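You operate a simulated robot arm through the tools that you are given. There is no shell and no other tool. Be economical: measure what you need, move in short steps, check, and stop when the job is done.

The job below is to be done with a simulated robot arm. You get a single attempt, and the scene is never put back.

JOB
Get the flow plate ready for the next test.
Fine: park the blue slide, scrape the crust off, oil the plate's middle with the dauber from the tin, then stand the ring there; tools back. Set down upright: small orange scraper, oil dauber with the purple grip, steel flow ring. A coat counts when it lies all over at full strength: go over it till it gets no stronger. What is to be rubbed or washed off counts as gone when no trace of it is left.

It is judged by the outcome, as a careful person would: the job done as asked, and still so three seconds after it is handed in. It fails if anything else is knocked over, pushed out of place, dropped, spilled or broken.

ROBOT AND FRAMES
A 6-joint arm with a fingered hand, fixed in place. Base frame: the origin is at the foot of the arm, x ahead of it, y to its left, z up. Units: m, degrees, N and s.
With the tool pointing down near the work surface it reaches from about 0.3 to 0.8 m from the base axis. Its first joint turns from -166.0 to 166.0 degrees. Payload 4 kg.
The TCP is the grasp point between the finger pads, 0.026 m short of the fingertips. In the tool frame z runs along the fingers and y along their closing line. Largest opening 0.132 m; the body of the gripper starts 0.073 m behind the TCP. The gripper is a hand of 5 fingers: y runs from the thumb to the fingers, the wrist lies at [0, 0, -0.239] in the tool frame, and closing takes about 1.5 s.
Orientation is that of the tool frame in the base frame, as [roll, pitch, yaw] about the fixed x, y, z axes, in that order (R = Rz(yaw) Ry(pitch) Rx(roll)). With the fingers straight down and closing along the base's y, the tool's x points along the base's -x, its y along +y and its z along -z.

CONTROLS
- The arm moves only by the tool move_arm. Its argument "series" is one flat list of numbers, 7 for each row, row after row: the shift along the base's x, y, z in units of 40 mm (1.0 is 40 mm), then the turn, a rotation vector about the base's x, y, z in units of 6 degrees (1.0 is 6 degrees), then the gripper command, from -1 (fully open) to 1 (shut), values between in proportion. In form: [tx, ty, tz, rx, ry, rz, hand, tx, ty, tz, rx, ry, rz, hand, ...]. A call has 1 to 10 rows; each row shifts and turns the commanded pose from where the row before left it. A call with a number of a shift or a turn outside -1 to 1 is refused whole. Rows are played at 5 a second. More than 0.05 m and 8.6 degrees between two rows, or a gripper value outside its range, and nothing of the call is played. Where a pose cannot be reached the arm comes as near as it can. A force on the tool above 40 N (or 10 N above the force at the start of the call, whichever is more), or a blocked arm, ends the call early, and 0.2 s more pass. Each finger travels about 0.045 m/s and halts on what it meets, pressing with about 24 N; the grip force reading is that of the motor and also rises with nothing between the fingers. The clock runs only during rows and for 0.2 s after the last one: add rows that do not move to give the fingers time. It gives the time, the measured TCP pose, the force on the tool (base axes), the opening and the grip force at its end, in the units of the frame above (readings bear some noise), with the torque about the TCP (base axes, N m) and any sound that the robot's microphone picked up.
- Cameras (640 x 400 px; columns grow to the right, rows downward): "scene" is fixed at [0.4021, 0.6532, 1.5264]; the picture's right is [-0.94, -0.35, 0.00], its down [-0.27, 0.72, -0.64] and it looks along [0.22, -0.60, -0.77] (base axes); focal length 214 px, centre (320, 200). "wrist" rides on the gripper at [0.085, 0.002, -0.097] in the tool frame; the picture's right is [-0.02, 1.00, 0.00], its down [-0.75, -0.02, -0.66] and it looks along [-0.66, -0.01, 0.75] (tool axes); focal length 270 px, centre (320, 200). There is no depth. A picture from a camera that has moved, and an enlarged one, comes with that camera's place and axes in the base frame and with its lens.
- get_image(camera): a new picture of that camera. No time passes.
- hand_shape(shape): the hand has 5 fingers and takes this shape, open, in about a second: jaw (thumb against the fingers, like two jaws); tri (thumb and two fingers); tip (a fingertip pinch); poke (one finger out to press); point (the index stretched); flat (the hand flat); cup (the hand cupped); fist (a fist). The gripper value then closes the fingers along that shape, each until it touches; the sizes above hold for jaw. It gives what a move gives, with no picture.
- close_up(camera, box): a new picture of the part [left, top, right, bottom] of that camera's present view, enlarged. No time passes.
- close_job(): hands the job in; it is judged then, once.

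Go step by step. Nothing tells you positions but the pictures and the camera data: compare them with the known pose of the tool, close in by small moves and look again before you grip or let go. The budget is 120 turns and 68 pictures, counting those below and the enlarged ones. Unless the task says otherwise, let go and move clear before handing in, and close with one line.

The tools are called after "Request:" as name(argument=value, ...) on one line, values as JSON. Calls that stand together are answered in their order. move_arm: Moves the arm, as the interface text tells. Its arguments: {"type":"object","properties":{"series":{"type":"array"}},"required":["series"]} The other tools are called the same way: hand_shape (shape) gives the hand a shape; get_image (camera) takes a picture; close_up (camera, box) takes an enlarged picture of a part of a camera's view; close_job () hands the job in.

At the start:

```text
clock: 0.0
tool_pos: [0.3741, 0.0588, 1.3138]
tcp_rot: [-180.0, 0.0, 180.0]
ft_force: [0.4, -0.4, 0.0]
wrist_torque: [0.0, 0.01, 0.04]
gripper_width: 0.1315
finger_force: 0.1
shape: jaw
```

scene: 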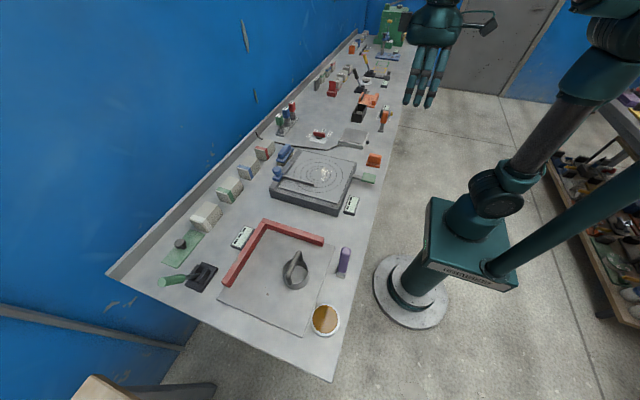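
wrist: 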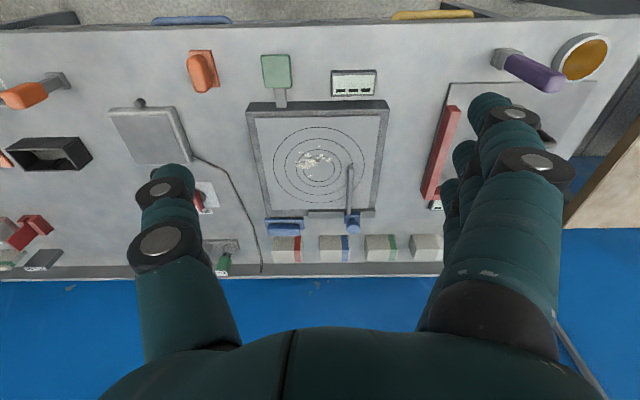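

I see a bench with a flow plate (concentric circles, crust at the middle), a blue slide with an arm, a scraper, a purple dauber, an oil tin, and a steel ring. I'll enlarge the views to locate things.

Request:
close_up(camera="scene", box=[240, 110, 400, 220])

Request:
close_up(camera="scene", box=[150, 210, 390, 360])

Request:
close_up(camera="wrist", box=[160, 20, 480, 220])

```text
3.64 times, centred on (320, 165) of scene
camera zoom: at [0.4021, 0.6532, 1.5264], right [-0.94, -0.35, 0.0], down [-0.27, 0.72, -0.64], along [0.22, -0.6, -0.77], focal length 780 px, centre (320, 327)
```

zoom: 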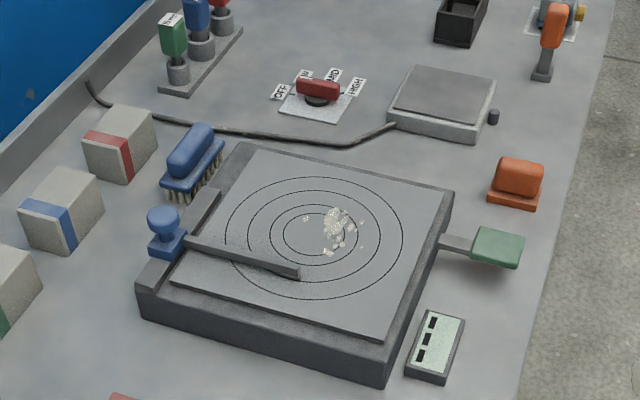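

```text
2.67 times, centred on (270, 285) of scene
camera zoom: at [0.4021, 0.6532, 1.5264], right [-0.94, -0.35, 0.0], down [-0.27, 0.72, -0.64], along [0.22, -0.6, -0.77], focal length 572 px, centre (453, -27)
```

zoom: 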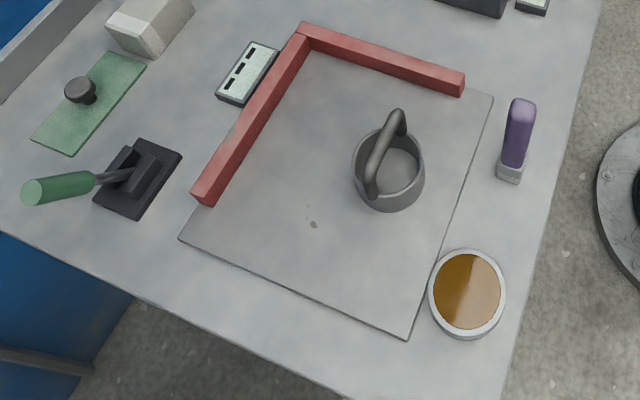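

```text
2.00 times, centred on (320, 120) of wrist
camera zoom: at [0.2892, 0.0596, 1.4112], right [0.02, 1.0, 0.0], down [0.75, -0.02, 0.66], along [0.66, -0.01, -0.75], focal length 541 px, centre (320, 360)
```

zoom: 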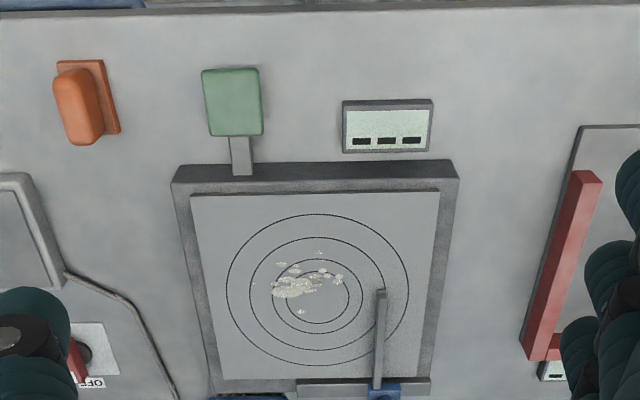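

The plate centre is at about (0.625, 0.055, 0.92) and the ring at about (0.547, 0.466). Next I check the possible scrapers, the rail and the dauber.

Request:
close_up(camera="scene", box=[320, 30, 420, 180])

Request:
close_up(camera="scene", box=[262, 140, 342, 200])

Request:
close_up(camera="wrist", box=[0, 20, 240, 170])

Request:
close_up(camera="wrist", box=[460, 20, 640, 130])

```text
2.67 times, centred on (370, 105) of scene
camera zoom: at [0.4021, 0.6532, 1.5264], right [-0.94, -0.35, 0.0], down [-0.27, 0.72, -0.64], along [0.22, -0.6, -0.77], focal length 572 px, centre (187, 453)
```

zoom: 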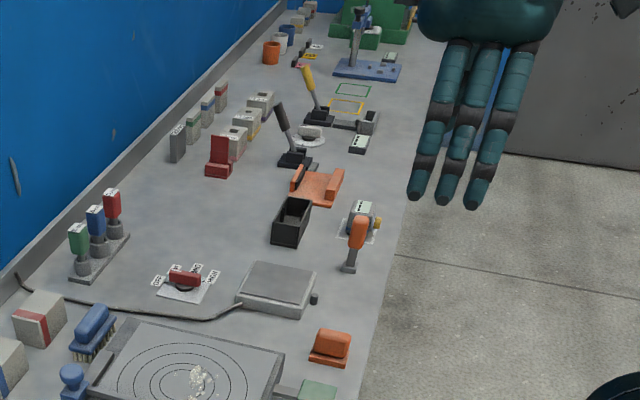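

```text
6.67 times, centred on (302, 170) of scene
camera zoom: at [0.4021, 0.6532, 1.5264], right [-0.94, -0.35, 0.0], down [-0.27, 0.72, -0.64], along [0.22, -0.6, -0.77], focal length 1430 px, centre (440, 400)
```

zoom: 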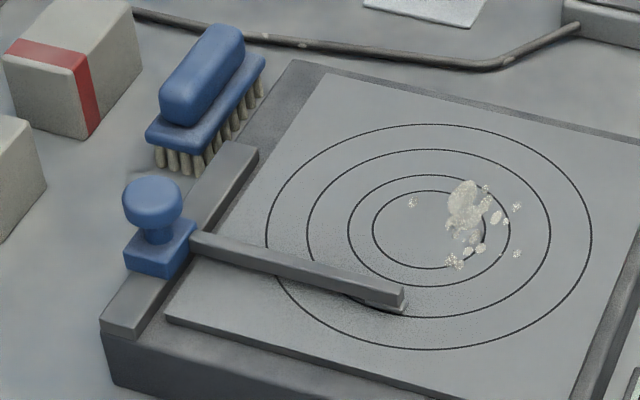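

```text
2.67 times, centred on (120, 95) of wrist
camera zoom: at [0.2892, 0.0596, 1.4112], right [0.02, 1.0, 0.0], down [0.75, -0.02, 0.66], along [0.66, -0.01, -0.75], focal length 721 px, centre (853, 480)
```

zoom: 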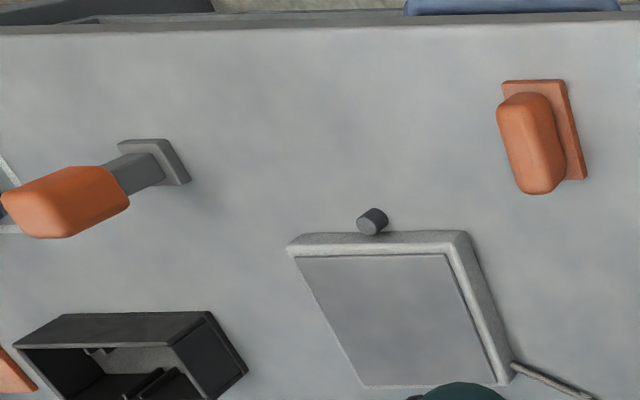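

```text
3.56 times, centred on (550, 75) of wrist
camera zoom: at [0.2892, 0.0596, 1.4112], right [0.02, 1.0, 0.0], down [0.75, -0.02, 0.66], along [0.66, -0.01, -0.75], focal length 961 px, centre (-498, 644)
```

zoom: 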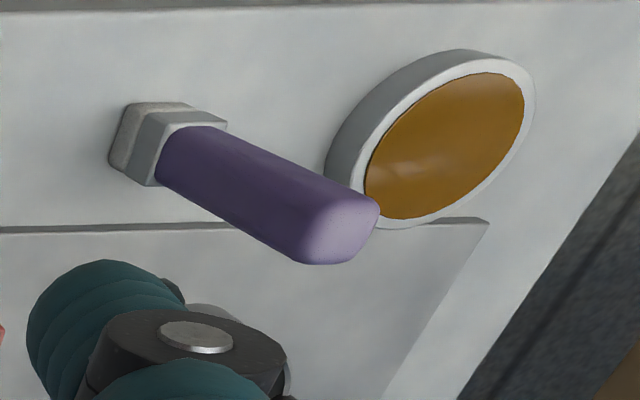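

The small all-orange scraper is at about (0.44, -0.157), the dauber at (0.425, 0.40), the tin at (0.427, 0.53) and the slide knob at about (0.765, 0.13). The slide should park at the rail's +y end, clear of the circles, so I go above the knob first.

Request:
move_arm(series=[0.95, 0.1775, -0.5, 0, 0, 0, -0.2, 0.95, 0.1775, -0.5, 0, 0, 0, -0.2, 0.95, 0.1775, -0.5, 0, 0, 0, -0.2, 0.95, 0.1775, -0.5, 0, 0, 0, -0.2, 0.95, 0.1775, -0.5, 0, 0, 0, -0.2, 0.95, 0.1775, -0.5, 0, 0, 0, -0.2, 0.95, 0.1775, -0.5, 0, 0, 0, -0.2, 0.95, 0.1775, -0.5, 0, 0, 0, -0.2, 0.95, 0.1775, -0.5, 0, 0, 0, -0.2, 0.95, 0.1775, -0.5, 0, 0, 0, -0.2])

Request:
get_image(camera="wrist")

Request:
close_up(camera="scene", box=[240, 80, 400, 220])

```text
clock: 2.2
tool_pos: [0.7387, 0.1247, 1.113]
tcp_rot: [180.0, -0.2, 180.0]
ft_force: [0.7, 0.5, -1.1]
wrist_torque: [0.0, 0.02, 0.01]
gripper_width: 0.0798
finger_force: 0.1
shape: jaw
out of reach, approached as far as the arm can: row 10
```

```text
58 pictures are left
camera wrist: at [0.6536, 0.1262, 1.2106], right [0.02, 1.0, 0.0], down [0.75, -0.02, 0.66], along [0.66, -0.01, -0.75], focal length 270 px, centre (320, 200)
```

wrist: 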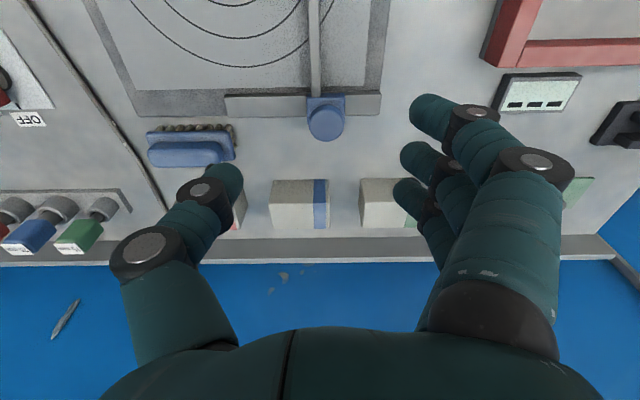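

```text
2.86 times, centred on (320, 150) of scene
camera zoom: at [0.4021, 0.6532, 1.5264], right [-0.94, -0.35, 0.0], down [-0.27, 0.72, -0.64], along [0.22, -0.6, -0.77], focal length 613 px, centre (320, 343)
```

zoom: 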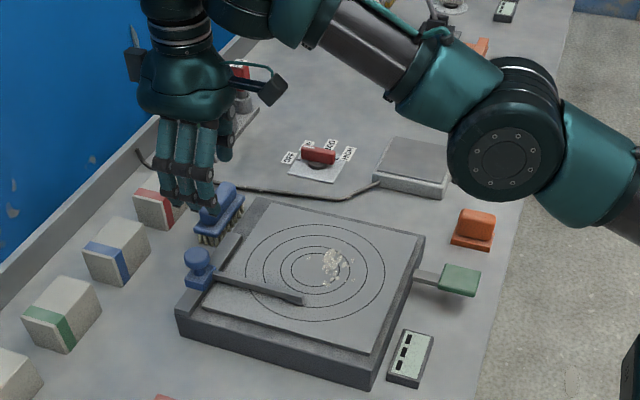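

The knob top is at about (0.773, 0.131, 0.958). I lower with the fingers either side of it, then edge forward.

Request:
move_arm(series=[0, 0.15, -1, 0, 0, 0, -0.2, 0, 0, -1, 0, 0, 0, -0.2, 0, 0, -0.8, 0, 0, 0, -0.2, 0.4, 0, -0.6, 0, 0, 0, -0.2, 0.2, 0, -0.4, 0, 0, 0, -0.2])

Request:
close_up(camera="scene", box=[240, 80, 400, 220])

Request:
get_image(camera="wrist")

```text
clock: 3.4
tool_pos: [0.7609, 0.1335, 0.9646]
tcp_rot: [-180.0, 0.1, 180.0]
ft_force: [-0.2, 0.4, -0.5]
wrist_torque: [-0.01, -0.02, 0.03]
gripper_width: 0.08
finger_force: 0.1
shape: jaw
```

```text
2.86 times, centred on (320, 150) of scene
camera zoom: at [0.4021, 0.6532, 1.5264], right [-0.94, -0.35, 0.0], down [-0.27, 0.72, -0.64], along [0.22, -0.6, -0.77], focal length 613 px, centre (320, 343)
```

zoom: 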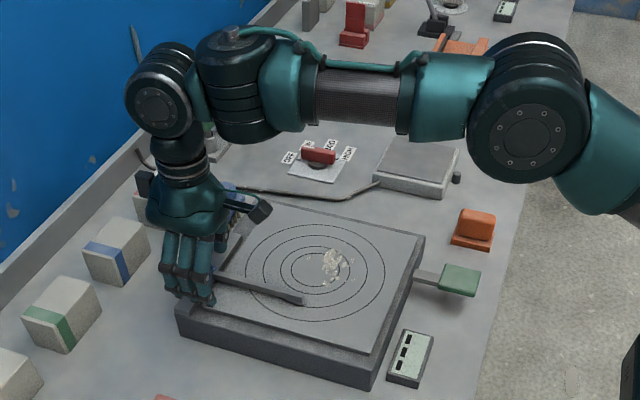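

```text
55 pictures are left
camera wrist: at [0.6759, 0.1341, 1.0615], right [0.02, 1.0, 0.0], down [0.75, -0.02, 0.66], along [0.66, -0.01, -0.75], focal length 270 px, centre (320, 200)
```

wrist: 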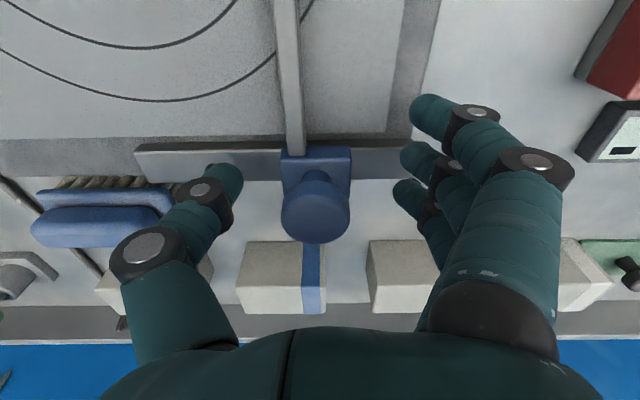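

Request:
move_arm(series=[0.15, 0, 0, 0, 0, 0, 0.2, 0, 0, 0, 0, 0, 0, 0.6, 0, 0, 0, 0, 0, 0, 0.7, 0, 0, 0, 0, 0, 0, 0.7, 0, 0, 0, 0, 0, 0, 0.7, 0, 0, 0, 0, 0, 0, 0.7])

```text
clock: 4.8
tool_pos: [0.7665, 0.1324, 0.9633]
tcp_rot: [-179.9, 0.0, 179.9]
ft_force: [1.2, -0.2, 1.0]
wrist_torque: [0.01, -0.03, -0.02]
gripper_width: 0.0217
finger_force: 0.1
shape: jaw
```

Request:
get_image(camera="wrist")

```text
54 pictures are left
camera wrist: at [0.6816, 0.1344, 1.0613], right [0.02, 1.0, 0.0], down [0.75, -0.02, 0.66], along [0.66, -0.01, -0.75], focal length 270 px, centre (320, 200)
```

wrist: 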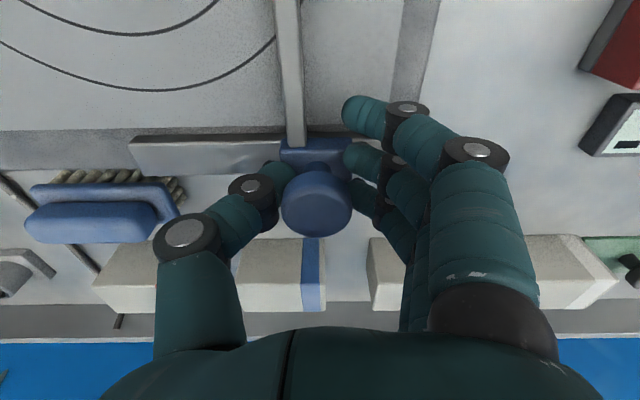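

The fingers cage the knob's neck. I push along +y in small steps, watching the force.

Request:
move_arm(series=[0, 0.25, 0, 0, 0, 0, 0.9, 0, 0.25, 0, 0, 0, 0, 0.9, 0, 0.25, 0, 0, 0, 0, 0.9, 0, 0.15, 0, 0, 0, 0, 0.9])

Request:
get_image(camera="wrist")

```text
clock: 5.8
tool_pos: [0.7662, 0.1657, 0.965]
tcp_rot: [-179.9, 0.1, -179.9]
ft_force: [3.2, -0.1, 4.7]
wrist_torque: [0.69, -0.07, -0.04]
gripper_width: 0.0112
finger_force: 24.2
shape: jaw
```

```text
53 pictures are left
camera wrist: at [0.6809, 0.1688, 1.0608], right [0.02, 1.0, 0.0], down [0.75, -0.02, 0.66], along [0.66, -0.01, -0.75], focal length 270 px, centre (320, 200)
```

wrist: 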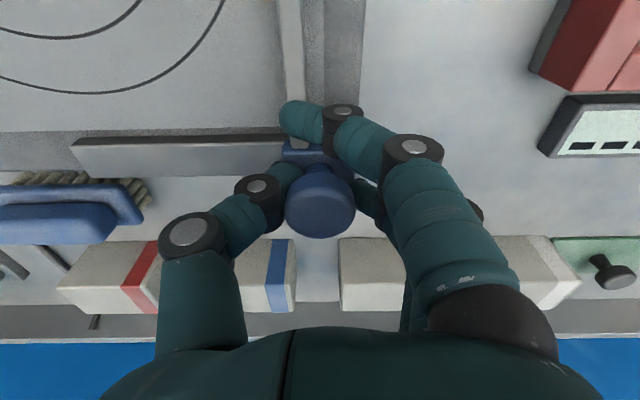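

It slides freely. I continue gently to the stop.

Request:
move_arm(series=[0, 0.1, 0, 0, 0, 0, 0.9, 0, 0.1, 0, 0, 0, 0, 0.9, 0, 0.1, 0, 0, 0, 0, 0.9])

Request:
close_up(camera="scene", box=[240, 120, 400, 220])

```text
clock: 6.6
tool_pos: [0.7657, 0.1775, 0.9636]
tcp_rot: [179.9, 0.1, 180.0]
ft_force: [-0.8, -0.9, 13.2]
wrist_torque: [0.73, -0.03, -0.05]
gripper_width: 0.0114
finger_force: 24.0
shape: jaw
```

```text
4.00 times, centred on (320, 170) of scene
camera zoom: at [0.4021, 0.6532, 1.5264], right [-0.94, -0.35, 0.0], down [-0.27, 0.72, -0.64], along [0.22, -0.6, -0.77], focal length 858 px, centre (320, 320)
```

zoom: 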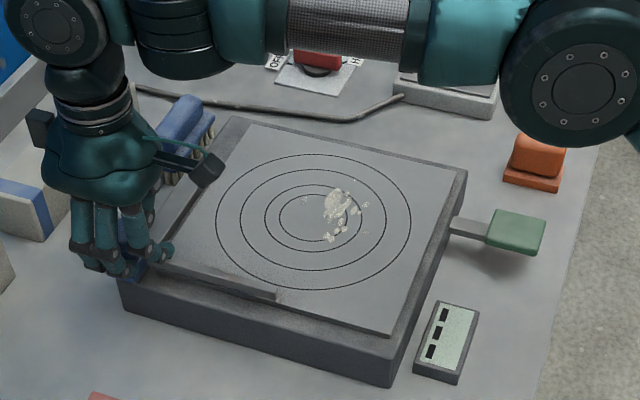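

Request:
move_arm(series=[0, 0.1, 0, 0, 0, 0, 0.9, 0, 0.1, 0, 0, 0, 0, 0.9])

```text
clock: 7.2
tool_pos: [0.7651, 0.188, 0.9635]
tcp_rot: [180.0, 0.1, -180.0]
ft_force: [-0.2, -1.2, 18.5]
wrist_torque: [0.7, -0.02, 0.01]
gripper_width: 0.0114
finger_force: 24.5
shape: jaw
```

Request:
get_image(camera="wrist")

Request:
close_up(camera="scene", box=[240, 140, 340, 220])

```text
51 pictures are left
camera wrist: at [0.6809, 0.189, 1.0606], right [0.02, 1.0, 0.0], down [0.75, -0.02, 0.66], along [0.66, -0.01, -0.75], focal length 270 px, centre (320, 200)
```

wrist: 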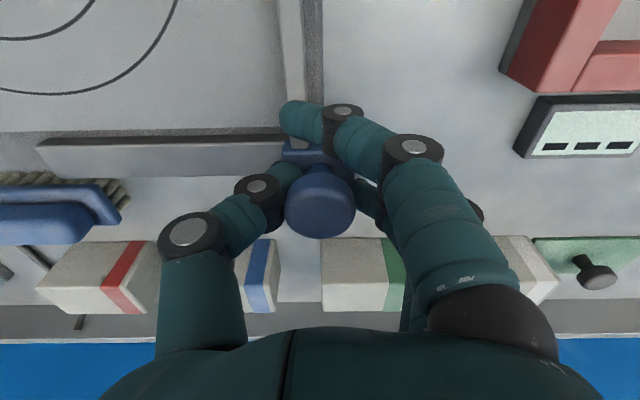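

```text
5.00 times, centred on (290, 180) of scene
camera zoom: at [0.4021, 0.6532, 1.5264], right [-0.94, -0.35, 0.0], down [-0.27, 0.72, -0.64], along [0.22, -0.6, -0.77], focal length 1072 px, centre (470, 300)
```

zoom: 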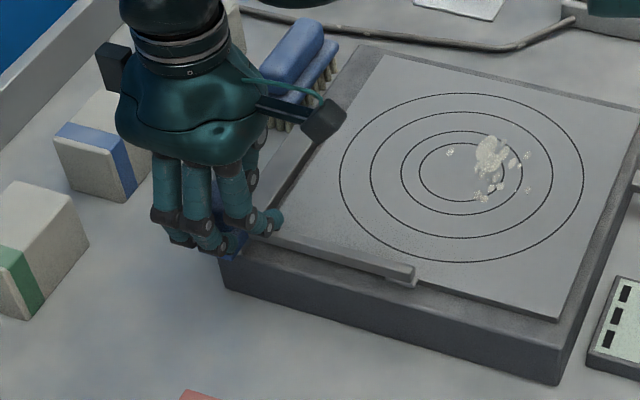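

Request:
move_arm(series=[0, 0.1, 0, 0, 0, 0, 0.9])

```text
clock: 7.6
tool_pos: [0.7657, 0.1905, 0.9634]
tcp_rot: [-179.9, 0.2, -180.0]
ft_force: [-0.3, -8.3, 18.5]
wrist_torque: [0.44, 0.02, 0.07]
gripper_width: 0.0115
finger_force: 23.8
shape: jaw
```

The stop is reached (the y force rises). I release and lift clear, then look at the orange tools.

Request:
move_arm(series=[0, -0.1, 0, 0, 0, 0, 0.2, 0, 0, 0, 0, 0, 0, -0.3, 0, 0, 0, 0, 0, 0, -0.3, 0, 0, 0, 0, 0, 0, -0.3, 0, 0, 0.5, 0, 0, 0, -0.3, -0.1, 0, 1, 0, 0, 0, -0.3, -0.4, 0, 1, 0, 0, 0, -0.3, -0.8, -0.6, 0.7, 0, 0, 0, -0.3, -0.8, -0.8, 0.5, 0, 0, 0, -0.3])

Request:
close_up(camera="scene", box=[240, 120, 400, 220])

```text
clock: 9.6
tool_pos: [0.6819, 0.1301, 1.1118]
tcp_rot: [-180.0, -0.2, 180.0]
ft_force: [-0.6, 0.3, -0.2]
wrist_torque: [0.05, 0.02, 0.03]
gripper_width: 0.0853
finger_force: 0.1
shape: jaw
```

```text
4.00 times, centred on (320, 170) of scene
camera zoom: at [0.4021, 0.6532, 1.5264], right [-0.94, -0.35, 0.0], down [-0.27, 0.72, -0.64], along [0.22, -0.6, -0.77], focal length 858 px, centre (320, 320)
```

zoom: 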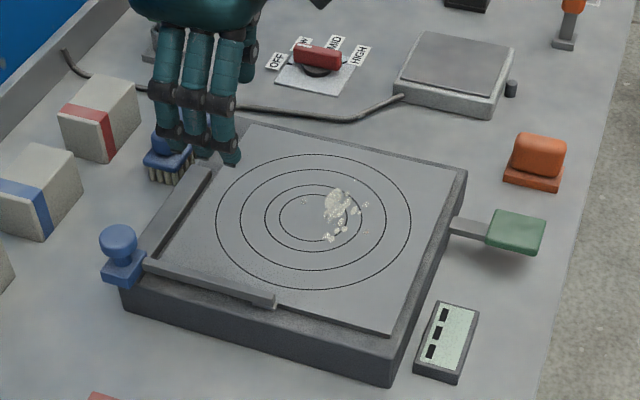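

The slide is parked. Now to above the small scraper.

Request:
move_arm(series=[-0.6, -0.72, -0.1, 0, 0, 0, -0.3, -0.6, -0.72, -0.1, 0, 0, 0, -0.3, -0.6, -0.72, -0.1, 0, 0, 0, -0.3, -0.6, -0.72, -0.1, 0, 0, 0, -0.3, -0.6, -0.72, -0.1, 0, 0, 0, -0.3, -0.6, -0.72, -0.1, 0, 0, 0, -0.3, -0.6, -0.72, -0.1, 0, 0, 0, -0.3, -0.6, -0.72, -0.1, 0, 0, 0, -0.3, -0.6, -0.72, -0.1, 0, 0, 0, -0.3, -0.6, -0.72, -0.1, 0, 0, 0, -0.3])

Request:
get_image(camera="wrist")

Request:
close_up(camera="scene", box=[340, 90, 420, 180])

```text
clock: 11.8
tool_pos: [0.441, -0.1567, 1.0723]
tcp_rot: [180.0, -0.1, -180.0]
ft_force: [0.1, 1.0, 0.7]
wrist_torque: [0.04, -0.01, 0.02]
gripper_width: 0.0854
finger_force: 0.0
shape: jaw
```

```text
48 pictures are left
camera wrist: at [0.3557, -0.1559, 1.1691], right [0.02, 1.0, 0.0], down [0.75, -0.01, 0.66], along [0.66, -0.01, -0.75], focal length 270 px, centre (320, 200)
```

wrist: 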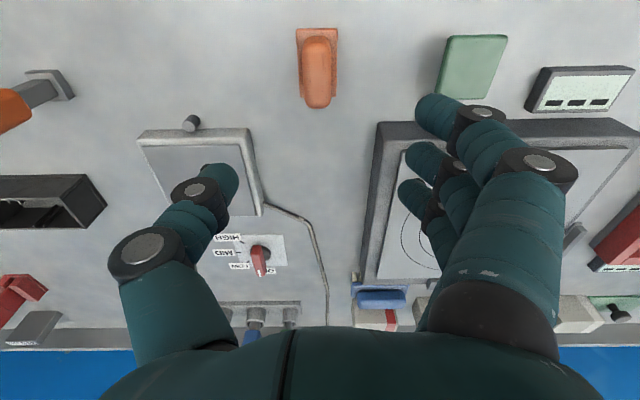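

```text
4.44 times, centred on (380, 135) of scene
camera zoom: at [0.4021, 0.6532, 1.5264], right [-0.94, -0.35, 0.0], down [-0.27, 0.72, -0.64], along [0.22, -0.6, -0.77], focal length 953 px, centre (53, 489)
```

zoom: 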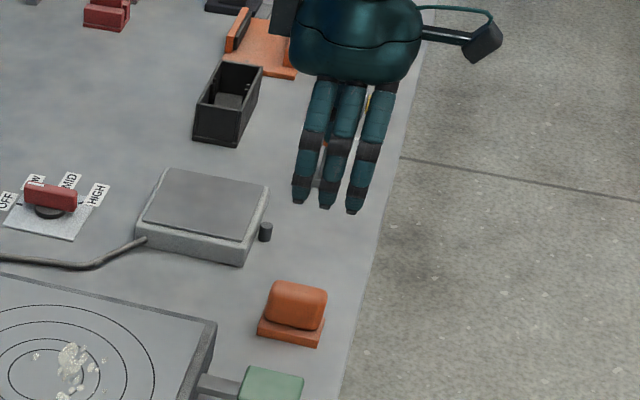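

The scraper is at (0.433, -0.160) with its top near z 0.91 and its long side along x. I descend around its grip.

Request:
move_arm(series=[-0.2, -0.08, -1, 0, 0, 0, -0.3, 0, 0, -1, 0, 0, 0, -0.3, 0, 0, -1, 0, 0, 0, -0.3, 0, 0, -0.8, 0, 0, 0, -0.3, 0, 0, -0.3, 0, 0, 0, -0.3])

Request:
get_image(camera="wrist")

Request:
close_up(camera="scene", box=[340, 110, 420, 180])

```text
clock: 13.0
tool_pos: [0.4311, -0.1618, 0.906]
tcp_rot: [-180.0, 0.0, 179.9]
ft_force: [0.2, 0.0, 0.1]
wrist_torque: [0.0, 0.01, 0.04]
gripper_width: 0.0854
finger_force: 0.0
shape: jaw
```

```text
46 pictures are left
camera wrist: at [0.3471, -0.1593, 1.0038], right [0.02, 1.0, 0.0], down [0.75, -0.02, 0.66], along [0.66, -0.01, -0.75], focal length 270 px, centre (320, 200)
```

wrist: 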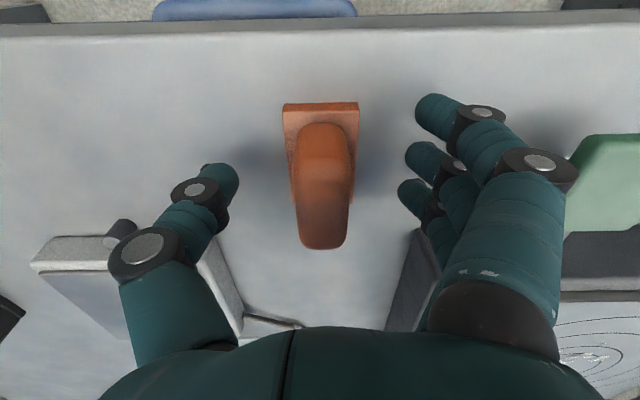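

```text
5.71 times, centred on (380, 145) of scene
camera zoom: at [0.4021, 0.6532, 1.5264], right [-0.94, -0.35, 0.0], down [-0.27, 0.72, -0.64], along [0.22, -0.6, -0.77], focal length 1226 px, centre (-23, 514)
```

zoom: 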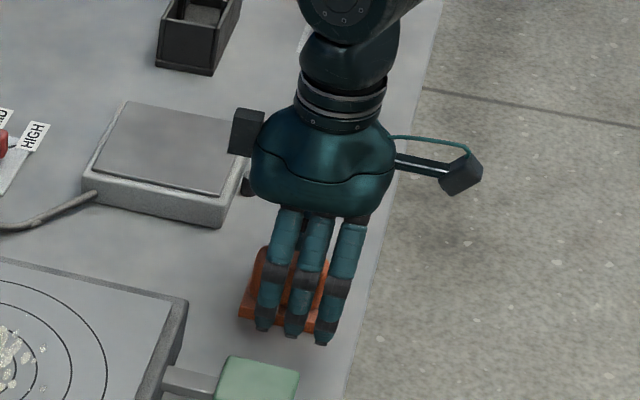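

Centred well. I close on the grip.

Request:
move_arm(series=[0, 0, 0, 0, 0, 0, 0.2, 0, 0, 0, 0, 0, 0, 0.9, 0, 0, 0, 0, 0, 0, 0.9, 0, 0, 0, 0, 0, 0, 0.9, 0, 0, 0, 0, 0, 0, 0.9, 0, 0, 0, 0, 0, 0, 0.9, 0, 0, 0, 0, 0, 0, 0.9])

Request:
get_image(camera="wrist")

```text
clock: 14.6
tool_pos: [0.4318, -0.1615, 0.9073]
tcp_rot: [-180.0, 0.0, 180.0]
ft_force: [-0.2, -0.2, 0.9]
wrist_torque: [0.04, 0.01, 0.03]
gripper_width: 0.0156
finger_force: 23.8
shape: jaw
```

```text
44 pictures are left
camera wrist: at [0.3471, -0.1593, 1.0042], right [0.02, 1.0, 0.0], down [0.75, -0.02, 0.66], along [0.66, -0.01, -0.75], focal length 270 px, centre (320, 200)
```

wrist: 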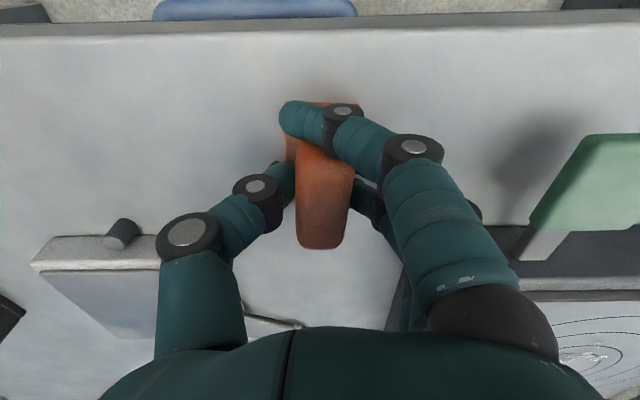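

Gripped. I lift and check that it hangs straight, then carry it over the crust.

Request:
move_arm(series=[0, 0, 0.4, 0, 0, 0, 0.9, 0, 0, 0.9, 0, 0, 0, 0.9, 0, 0, 0.9, 0, 0, 0, 0.9, 0, 0, 0.9, 0, 0, 0, 0.9, 0.72, 0.75, 0, 0, 0, 0, 0.9, 0.72, 0.75, 0, 0, 0, 0, 0.9, 0.72, 0.75, 0, 0, 0, 0, 0.9, 0.72, 0.75, 0, 0, 0, 0, 0.9, 0.72, 0.75, 0, 0, 0, 0, 0.9, 0.72, 0.75, 0, 0, 0, 0, 0.9])

Request:
get_image(camera="wrist")

Request:
close_up(camera="scene", box=[240, 100, 400, 220])

```text
clock: 16.8
tool_pos: [0.6066, 0.0224, 1.0316]
tcp_rot: [179.9, 0.0, 180.0]
ft_force: [0.5, -0.5, -0.3]
wrist_torque: [0.02, 0.0, 0.01]
gripper_width: 0.0156
finger_force: 24.1
shape: jaw
```

```text
43 pictures are left
camera wrist: at [0.522, 0.0243, 1.1294], right [0.02, 1.0, 0.0], down [0.75, -0.02, 0.66], along [0.66, -0.01, -0.75], focal length 270 px, centre (320, 200)
```

wrist: 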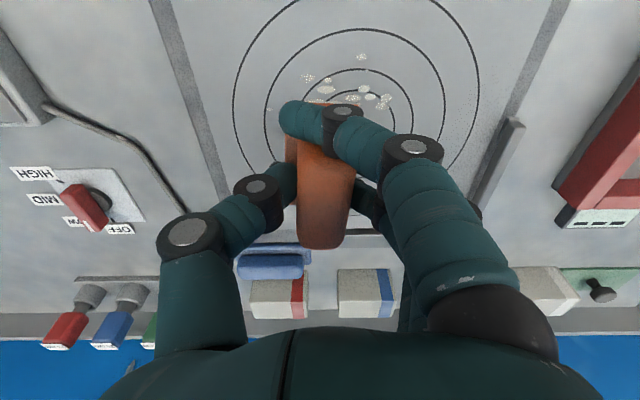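

```text
3.33 times, centred on (320, 160) of scene
camera zoom: at [0.4021, 0.6532, 1.5264], right [-0.94, -0.35, 0.0], down [-0.27, 0.72, -0.64], along [0.22, -0.6, -0.77], focal length 715 px, centre (320, 333)
```

zoom: 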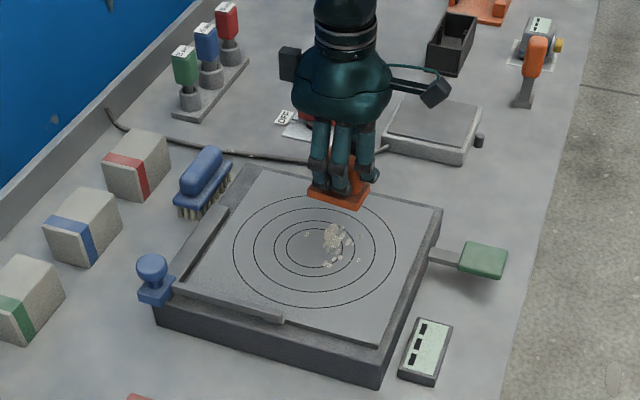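

Held straight. I lower beside the crust and feel for contact.

Request:
move_arm(series=[-0.1, -0.8, -0.4, 0, 0, 0, 0.9, 0, -0.3, -0.8, 0, 0, 0, 0.9, 0, 0, -0.15, 0, 0, 0, 0.9, 0, 0, -0.1, 0, 0, 0, 0.9])

```text
clock: 17.8
tool_pos: [0.6015, -0.0247, 0.9734]
tcp_rot: [180.0, 0.0, -180.0]
ft_force: [-0.9, 0.4, -0.4]
wrist_torque: [0.04, 0.04, -0.04]
gripper_width: 0.0157
finger_force: 24.1
shape: jaw
```

Request:
move_arm(series=[0, 0, -0.07, 0, 0, 0, 0.9, 0, 0, -0.07, 0, 0, 0, 0.9, 0, 0, -0.07, 0, 0, 0, 0.9, 0, 0, -0.05, 0, 0, 0, 0.9])

```text
clock: 18.8
tool_pos: [0.603, -0.0241, 0.9637]
tcp_rot: [180.0, 0.2, 179.9]
ft_force: [-1.2, -5.5, 13.0]
wrist_torque: [0.09, -0.02, 0.03]
gripper_width: 0.0159
finger_force: 23.5
shape: jaw
```

Contact at about 13 N. I sweep +y and back across the crust.

Request:
move_arm(series=[0, 0.45, 0, 0, 0, 0, 0.9, 0, 0.45, 0, 0, 0, 0, 0.9, 0, 0.45, 0, 0, 0, 0, 0.9, 0, 0.45, 0, 0, 0, 0, 0.9, 0, 0.45, 0, 0, 0, 0, 0.9, 0, 0.45, 0, 0, 0, 0, 0.9, 0, 0.45, 0, 0, 0, 0, 0.9])

Request:
get_image(camera="wrist")

```text
clock: 20.4
tool_pos: [0.6043, 0.1047, 0.9634]
tcp_rot: [-179.9, 0.1, -180.0]
ft_force: [-0.6, -4.9, 14.4]
wrist_torque: [0.0, -0.08, 0.01]
gripper_width: 0.0164
finger_force: 24.2
shape: jaw
```

```text
41 pictures are left
camera wrist: at [0.5191, 0.105, 1.0606], right [0.02, 1.0, 0.0], down [0.75, -0.02, 0.66], along [0.66, -0.01, -0.75], focal length 270 px, centre (320, 200)
```

wrist: 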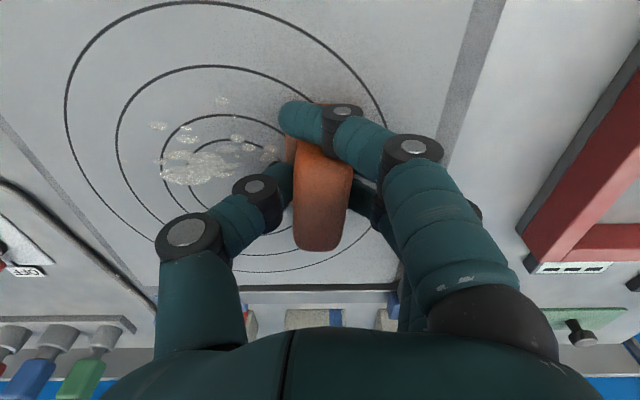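

The crust is still there, perhaps thinned; more passes at several x values are needed.

Request:
move_arm(series=[0, -0.6, 0, 0, 0, 0, 0.9, 0, -0.6, 0, 0, 0, 0, 0.9, 0, -0.6, 0, 0, 0, 0, 0.9, 0, -0.6, 0, 0, 0, 0, 0.9, 0, -0.6, 0, 0, 0, 0, 0.9, 0, 0.6, 0, 0, 0, 0, 0.9, 0, 0.6, 0, 0, 0, 0, 0.9, 0, 0.6, 0, 0, 0, 0, 0.9, 0, 0.6, 0, 0, 0, 0, 0.9, 0, 0.6, 0, 0, 0, 0, 0.9])

Request:
get_image(camera="wrist")

```text
clock: 22.6
tool_pos: [0.6035, 0.1027, 0.9629]
tcp_rot: [179.9, 0.0, -180.0]
ft_force: [-1.2, -5.9, 17.4]
wrist_torque: [0.01, -0.07, -0.04]
gripper_width: 0.0166
finger_force: 24.2
shape: jaw
```

```text
40 pictures are left
camera wrist: at [0.519, 0.1045, 1.06], right [0.02, 1.0, 0.0], down [0.75, -0.02, 0.66], along [0.66, -0.01, -0.75], focal length 270 px, centre (320, 200)
```

wrist: 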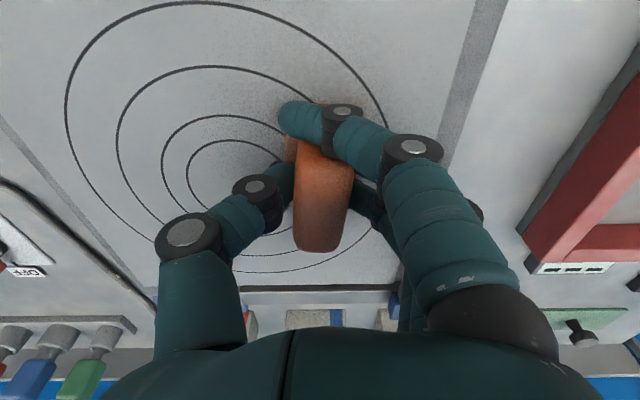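

The crust is gone from view. I lift and check the whole plate before putting the scraper back.

Request:
move_arm(series=[0, 0, 0.4, 0, 0, 0, 0.9, 0, 0, 0.8, 0, 0, 0, 0.9, 0, -0.5, 0.8, 0, 0, 0, 0.9, -0.5, -1, 0, 0, 0, 0, 0.9, -0.5, -1, 0, 0, 0, 0, 0.9, -0.5, -1, 0, 0, 0, 0, 0.9])

Request:
close_up(camera="scene", box=[270, 140, 370, 220])

Request:
get_image(camera="wrist")

```text
clock: 24.0
tool_pos: [0.5441, -0.0387, 1.0442]
tcp_rot: [-180.0, 0.0, -179.8]
ft_force: [-0.3, 0.3, -0.6]
wrist_torque: [0.0, -0.01, -0.01]
gripper_width: 0.016
finger_force: 24.0
shape: jaw
```

```text
5.00 times, centred on (320, 180) of scene
camera zoom: at [0.4021, 0.6532, 1.5264], right [-0.94, -0.35, 0.0], down [-0.27, 0.72, -0.64], along [0.22, -0.6, -0.77], focal length 1072 px, centre (320, 300)
```

zoom: 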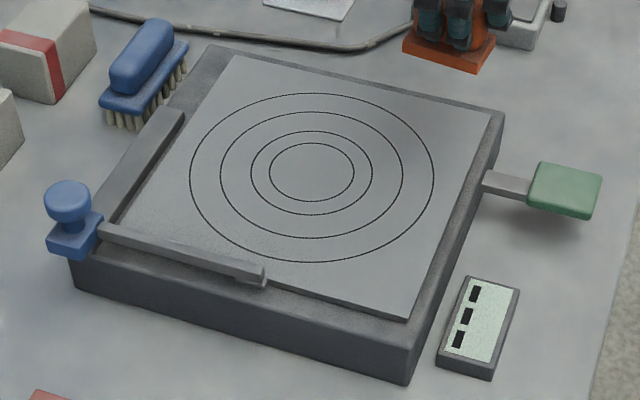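

```text
38 pictures are left
camera wrist: at [0.4593, -0.0374, 1.1417], right [0.02, 1.0, 0.0], down [0.75, -0.01, 0.66], along [0.66, -0.01, -0.75], focal length 270 px, centre (320, 200)
```

wrist: 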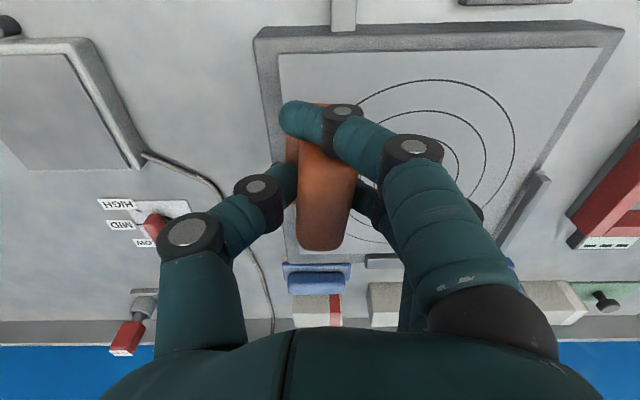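

The plate is clean. I put the scraper back on its own spot.

Request:
move_arm(series=[-0.7, -0.77, 0, 0, 0, 0, 0.9, -0.7, -0.77, 0, 0, 0, 0, 0.9, -0.7, -0.77, 0, 0, 0, 0, 0.9, -0.7, -0.77, 0, 0, 0, 0, 0.9, 0, 0, -1, 0, 0, 0, 0.9, 0, 0, -1, 0, 0, 0, 0.9, 0, 0, -0.9, 0, 0, 0, 0.9, 0, 0, -0.3, 0, 0, 0, 0.9, 0, 0, 0, 0, 0, 0, 0.9])

```text
clock: 26.0
tool_pos: [0.4307, -0.1603, 0.9157]
tcp_rot: [-179.9, 0.0, 180.0]
ft_force: [0.5, 0.7, -1.0]
wrist_torque: [-0.05, -0.01, -0.02]
gripper_width: 0.0158
finger_force: 24.0
shape: jaw
```

Request:
move_arm(series=[0.02, -0.03, -0.1, 0, 0, 0, 0.9, 0, 0, -0.06, 0, 0, 0, 0.9, 0, 0, -0.05, 0, 0, 0, 0.9])

```text
clock: 26.8
tool_pos: [0.4322, -0.162, 0.9057]
tcp_rot: [180.0, 0.1, -180.0]
ft_force: [-0.7, -0.6, 4.2]
wrist_torque: [0.05, -0.02, -0.04]
gripper_width: 0.0156
finger_force: 24.1
shape: jaw
```

On the table. I open, rise and check.

Request:
move_arm(series=[0, 0, 0, 0, 0, 0, 0.4, 0, 0, 0, 0, 0, 0, 0, 0, 0, 0, 0, 0, 0, -0.3, 0, 0, 0, 0, 0, 0, -0.3, 0, 0, 0, 0, 0, 0, -0.3, 0, 0, 0.6, 0, 0, 0, -0.3, 0, 0, 1, 0, 0, 0, -0.3, 0, 0, 1, 0, 0, 0, -0.3, 0, 0, 1, 0, 0, 0, -0.3, 0, 0, 1, 0, 0, 0, -0.3])

Request:
get_image(camera="wrist")

```text
clock: 29.0
tool_pos: [0.4293, -0.1624, 1.0905]
tcp_rot: [179.9, -0.1, -179.9]
ft_force: [-0.5, -0.2, -0.1]
wrist_torque: [0.04, -0.02, -0.02]
gripper_width: 0.0852
finger_force: 0.1
shape: jaw
```

```text
37 pictures are left
camera wrist: at [0.3456, -0.1608, 1.1887], right [0.02, 1.0, 0.0], down [0.75, -0.02, 0.66], along [0.66, -0.01, -0.75], focal length 270 px, centre (320, 200)
```

wrist: 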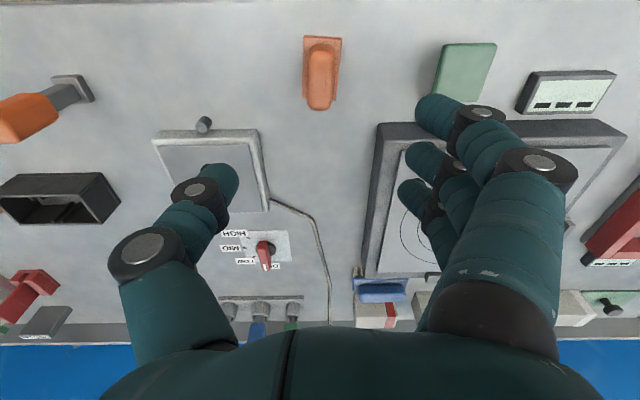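

Scraper upright on its spot. Now I travel high to the dauber.

Request:
move_arm(series=[0, 0.9, 0.4, 0, 0, 0, -0.3, 0, 1, 0.4, 0, 0, 0, -0.3, 0, 1, 0.4, 0, 0, 0, -0.3, 0, 1, 0.4, 0, 0, 0, -0.3, 0, 1, 0.4, 0, 0, 0, -0.3, 0, 1, 0.2, 0, 0, 0, -0.3, 0, 1, 0, 0, 0, 0, -0.3, 0, 1, 0, 0, 0, 0, -0.3, 0, 1, 0, 0, 0, 0, -0.3, 0, 1, 0, 0, 0, 0, -0.3])

Request:
move_arm(series=[0, 1, 0, 0, 0, 0, -0.3, 0, 1, 0, 0, 0, 0, -0.3, 0, 1, 0, 0, 0, 0, -0.3, 0, 0.9, 0, 0, 0, 0, -0.3])

Request:
get_image(camera="wrist")

```text
clock: 31.2
tool_pos: [0.43, 0.2349, 1.1795]
tcp_rot: [-179.9, 0.2, 180.0]
ft_force: [0.3, 0.2, 0.5]
wrist_torque: [0.03, -0.03, -0.02]
gripper_width: 0.0856
finger_force: 0.1
shape: jaw
```

```text
clock: 32.2
tool_pos: [0.4298, 0.3915, 1.1791]
tcp_rot: [179.9, 0.1, 180.0]
ft_force: [-0.7, 0.4, -0.1]
wrist_torque: [0.0, 0.01, 0.01]
gripper_width: 0.0856
finger_force: 0.0
shape: jaw
```

```text
36 pictures are left
camera wrist: at [0.3453, 0.3928, 1.2763], right [0.02, 1.0, 0.0], down [0.75, -0.02, 0.66], along [0.66, -0.01, -0.75], focal length 270 px, centre (320, 200)
```

wrist: 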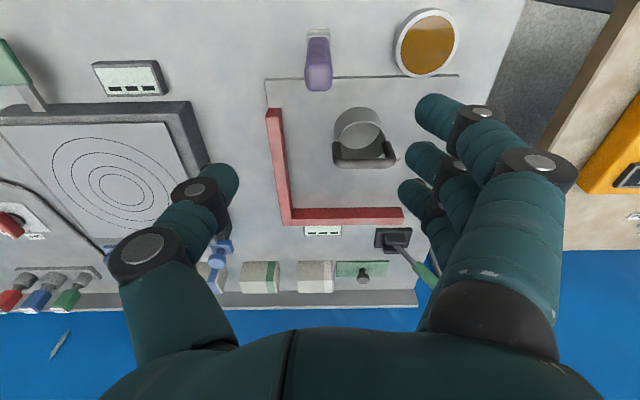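

The dauber stands at about (0.419, 0.393) with its top near z 1.03. I descend around its grip.

Request:
move_arm(series=[-0.25, 0.03, -0.9, 0, 0, 0, -0.3, 0, 0, -0.9, 0, 0, 0, -0.3, 0, 0, -0.9, 0, 0, 0, -0.3, 0, 0, -0.6, 0, 0, 0, -0.3])

Request:
get_image(camera="wrist")

Request:
close_up(camera="scene", box=[280, 180, 420, 340])

```text
clock: 33.2
tool_pos: [0.4214, 0.391, 1.0451]
tcp_rot: [-180.0, 0.0, -179.9]
ft_force: [-0.1, 0.7, -0.6]
wrist_torque: [-0.01, -0.01, 0.0]
gripper_width: 0.0852
finger_force: 0.0
shape: jaw
```

```text
35 pictures are left
camera wrist: at [0.3362, 0.3925, 1.1427], right [0.02, 1.0, 0.0], down [0.75, -0.02, 0.66], along [0.66, -0.01, -0.75], focal length 270 px, centre (320, 200)
```

wrist: 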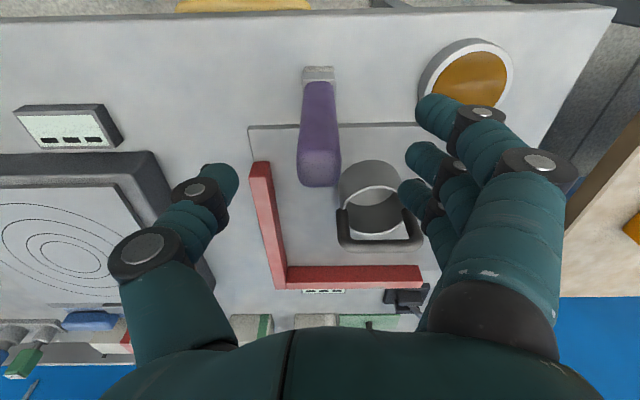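

```text
2.50 times, centred on (350, 260) of scene
camera zoom: at [0.4021, 0.6532, 1.5264], right [-0.94, -0.35, 0.0], down [-0.27, 0.72, -0.64], along [0.22, -0.6, -0.77], focal length 536 px, centre (245, 50)
```

zoom: 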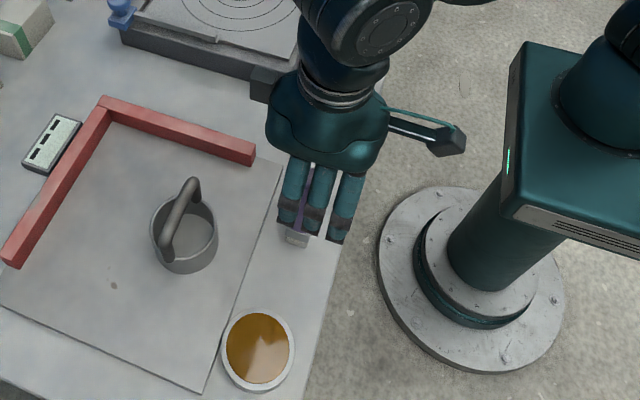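

Request:
move_arm(series=[-0.1, 0, -0.8, 0, 0, 0, -0.3, 0, 0, -0.7, 0, 0, 0, -0.3, 0, 0, 0, 0, 0, 0, 0.2, 0, 0, 0, 0, 0, 0, 0.6, 0, 0, 0, 0, 0, 0, 0.9, 0, 0, 0, 0, 0, 0, 0.9, 0, 0, 0, 0, 0, 0, 0.9, 0, 0, 0, 0, 0, 0, 0.9])

Request:
get_image(camera="wrist")

```text
clock: 35.0
tool_pos: [0.4185, 0.3896, 0.9856]
tcp_rot: [180.0, 0.0, 180.0]
ft_force: [1.4, 0.3, 0.6]
wrist_torque: [0.11, -0.06, 0.03]
gripper_width: 0.008
finger_force: 15.1
shape: jaw
```

```text
33 pictures are left
camera wrist: at [0.333, 0.3918, 1.0827], right [0.02, 1.0, 0.0], down [0.75, -0.02, 0.66], along [0.66, -0.01, -0.75], focal length 270 px, centre (320, 200)
```

wrist: 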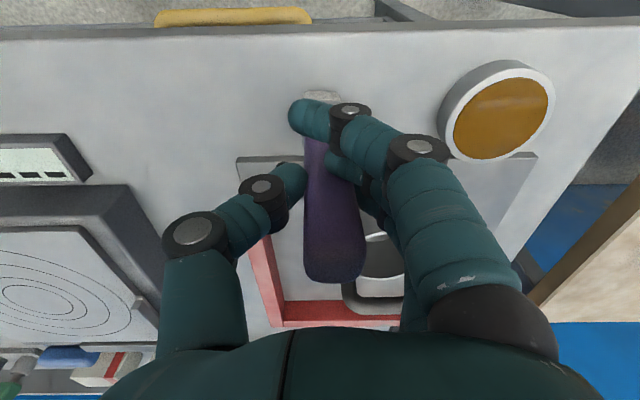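

Gripped. I lift and carry it over the tin at about (0.429, 0.533).

Request:
move_arm(series=[0, 0, 0, 0, 0, 0, 1, 0, 0, 0.3, 0, 0, 0, 1, 0, 0, 0.8, 0, 0, 0, 1, 0, 0, 0.9, 0, 0, 0, 1, 0.09, 0.9, 0, 0, 0, 0, 1, 0.09, 0.9, 0, 0, 0, 0, 1, 0.08, 0.9, 0, 0, 0, 0, 1, 0.08, 0.85, 0, 0, 0, 0, 1])

Request:
get_image(camera="wrist")

Request:
close_up(camera="scene", box=[260, 180, 420, 360])

```text
clock: 36.8
tool_pos: [0.4299, 0.5343, 1.0698]
tcp_rot: [179.9, 0.1, -180.0]
ft_force: [-0.5, -0.6, -1.0]
wrist_torque: [-0.01, -0.01, -0.04]
gripper_width: 0.0054
finger_force: 23.6
shape: jaw
```

```text
32 pictures are left
camera wrist: at [0.3449, 0.5357, 1.1666], right [0.02, 1.0, 0.0], down [0.75, -0.02, 0.66], along [0.66, -0.01, -0.75], focal length 270 px, centre (320, 200)
```

wrist: 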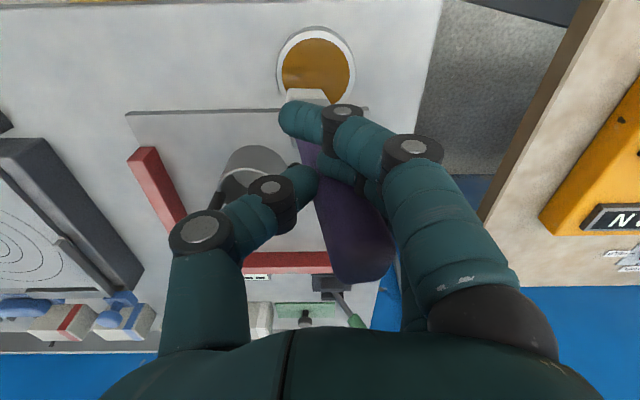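

```text
2.22 times, centred on (340, 270) of scene
camera zoom: at [0.4021, 0.6532, 1.5264], right [-0.94, -0.35, 0.0], down [-0.27, 0.72, -0.64], along [0.22, -0.6, -0.77], focal length 477 px, centre (276, 44)
```

zoom: 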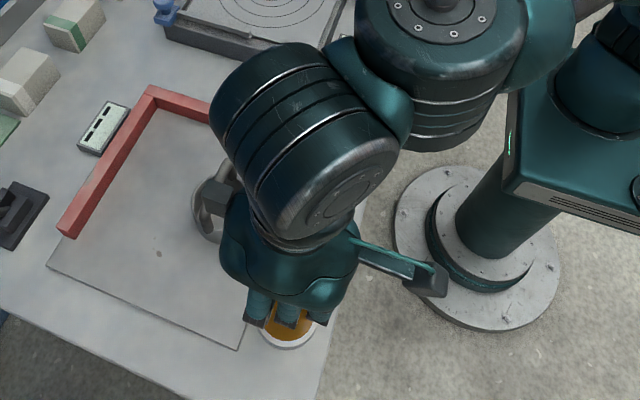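

The dauber tilted about 8° in the grip (foot toward −y). I turn the hand about x to set it upright and look again.

Request:
move_arm(series=[0, 0, 0.1, 0.65, 0, 0, 1, 0, 0, 0, 0.65, 0, 0, 1, 0, 0, 0, 0, 0, 0, 1])

Request:
get_image(camera="wrist")

```text
clock: 37.6
tool_pos: [0.43, 0.5343, 1.0711]
tcp_rot: [172.2, 0.1, 179.9]
ft_force: [0.0, 1.1, -2.1]
wrist_torque: [-0.05, 0.04, 0.0]
gripper_width: 0.0054
finger_force: 24.3
shape: jaw
```

```text
30 pictures are left
camera wrist: at [0.3461, 0.5213, 1.1679], right [0.02, 0.99, 0.14], down [0.75, -0.11, 0.65], along [0.66, 0.09, -0.75], focal length 270 px, centre (320, 200)
```

wrist: 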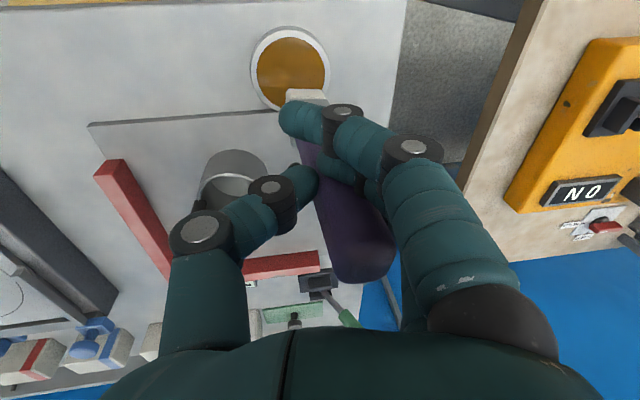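

Now it's upright with its foot at about (0.425, 0.540); the tin centre is at (0.426, 0.531). I shift and dip.

Request:
move_arm(series=[0, -0.22, 0, 0, 0, 0, 1, 0, 0, -0.6, 0, 0, 0, 1, 0, 0, -0.6, 0, 0, 0, 1, 0, 0, -0.3, 0, 0, 0, 1])

Request:
get_image(camera="wrist")

Request:
close_up(camera="scene", box=[290, 270, 390, 350])

```text
clock: 38.6
tool_pos: [0.4327, 0.525, 1.0107]
tcp_rot: [172.2, 0.1, -180.0]
ft_force: [0.2, -0.1, -0.9]
wrist_torque: [0.02, 0.01, -0.03]
gripper_width: 0.0053
finger_force: 23.3
shape: jaw
```

```text
29 pictures are left
camera wrist: at [0.3469, 0.5125, 1.1072], right [0.02, 0.99, 0.14], down [0.75, -0.1, 0.65], along [0.66, 0.09, -0.75], focal length 270 px, centre (320, 200)
```

wrist: 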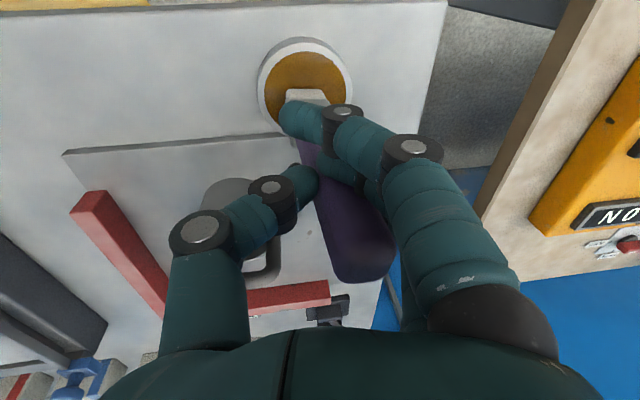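

```text
5.00 times, centred on (340, 310) of scene
camera zoom: at [0.4021, 0.6532, 1.5264], right [-0.94, -0.35, 0.0], down [-0.27, 0.72, -0.64], along [0.22, -0.6, -0.77], focal length 1072 px, centre (220, -350)
```

zoom: 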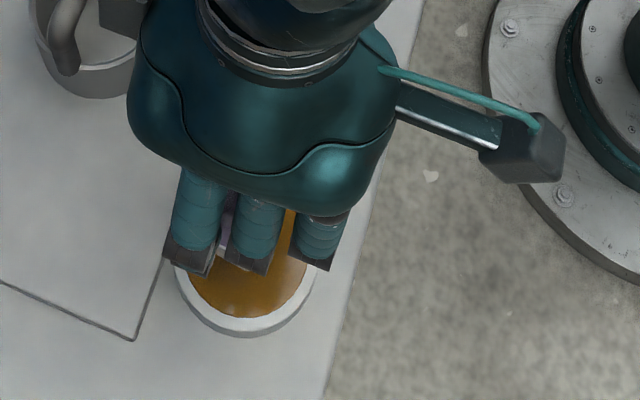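

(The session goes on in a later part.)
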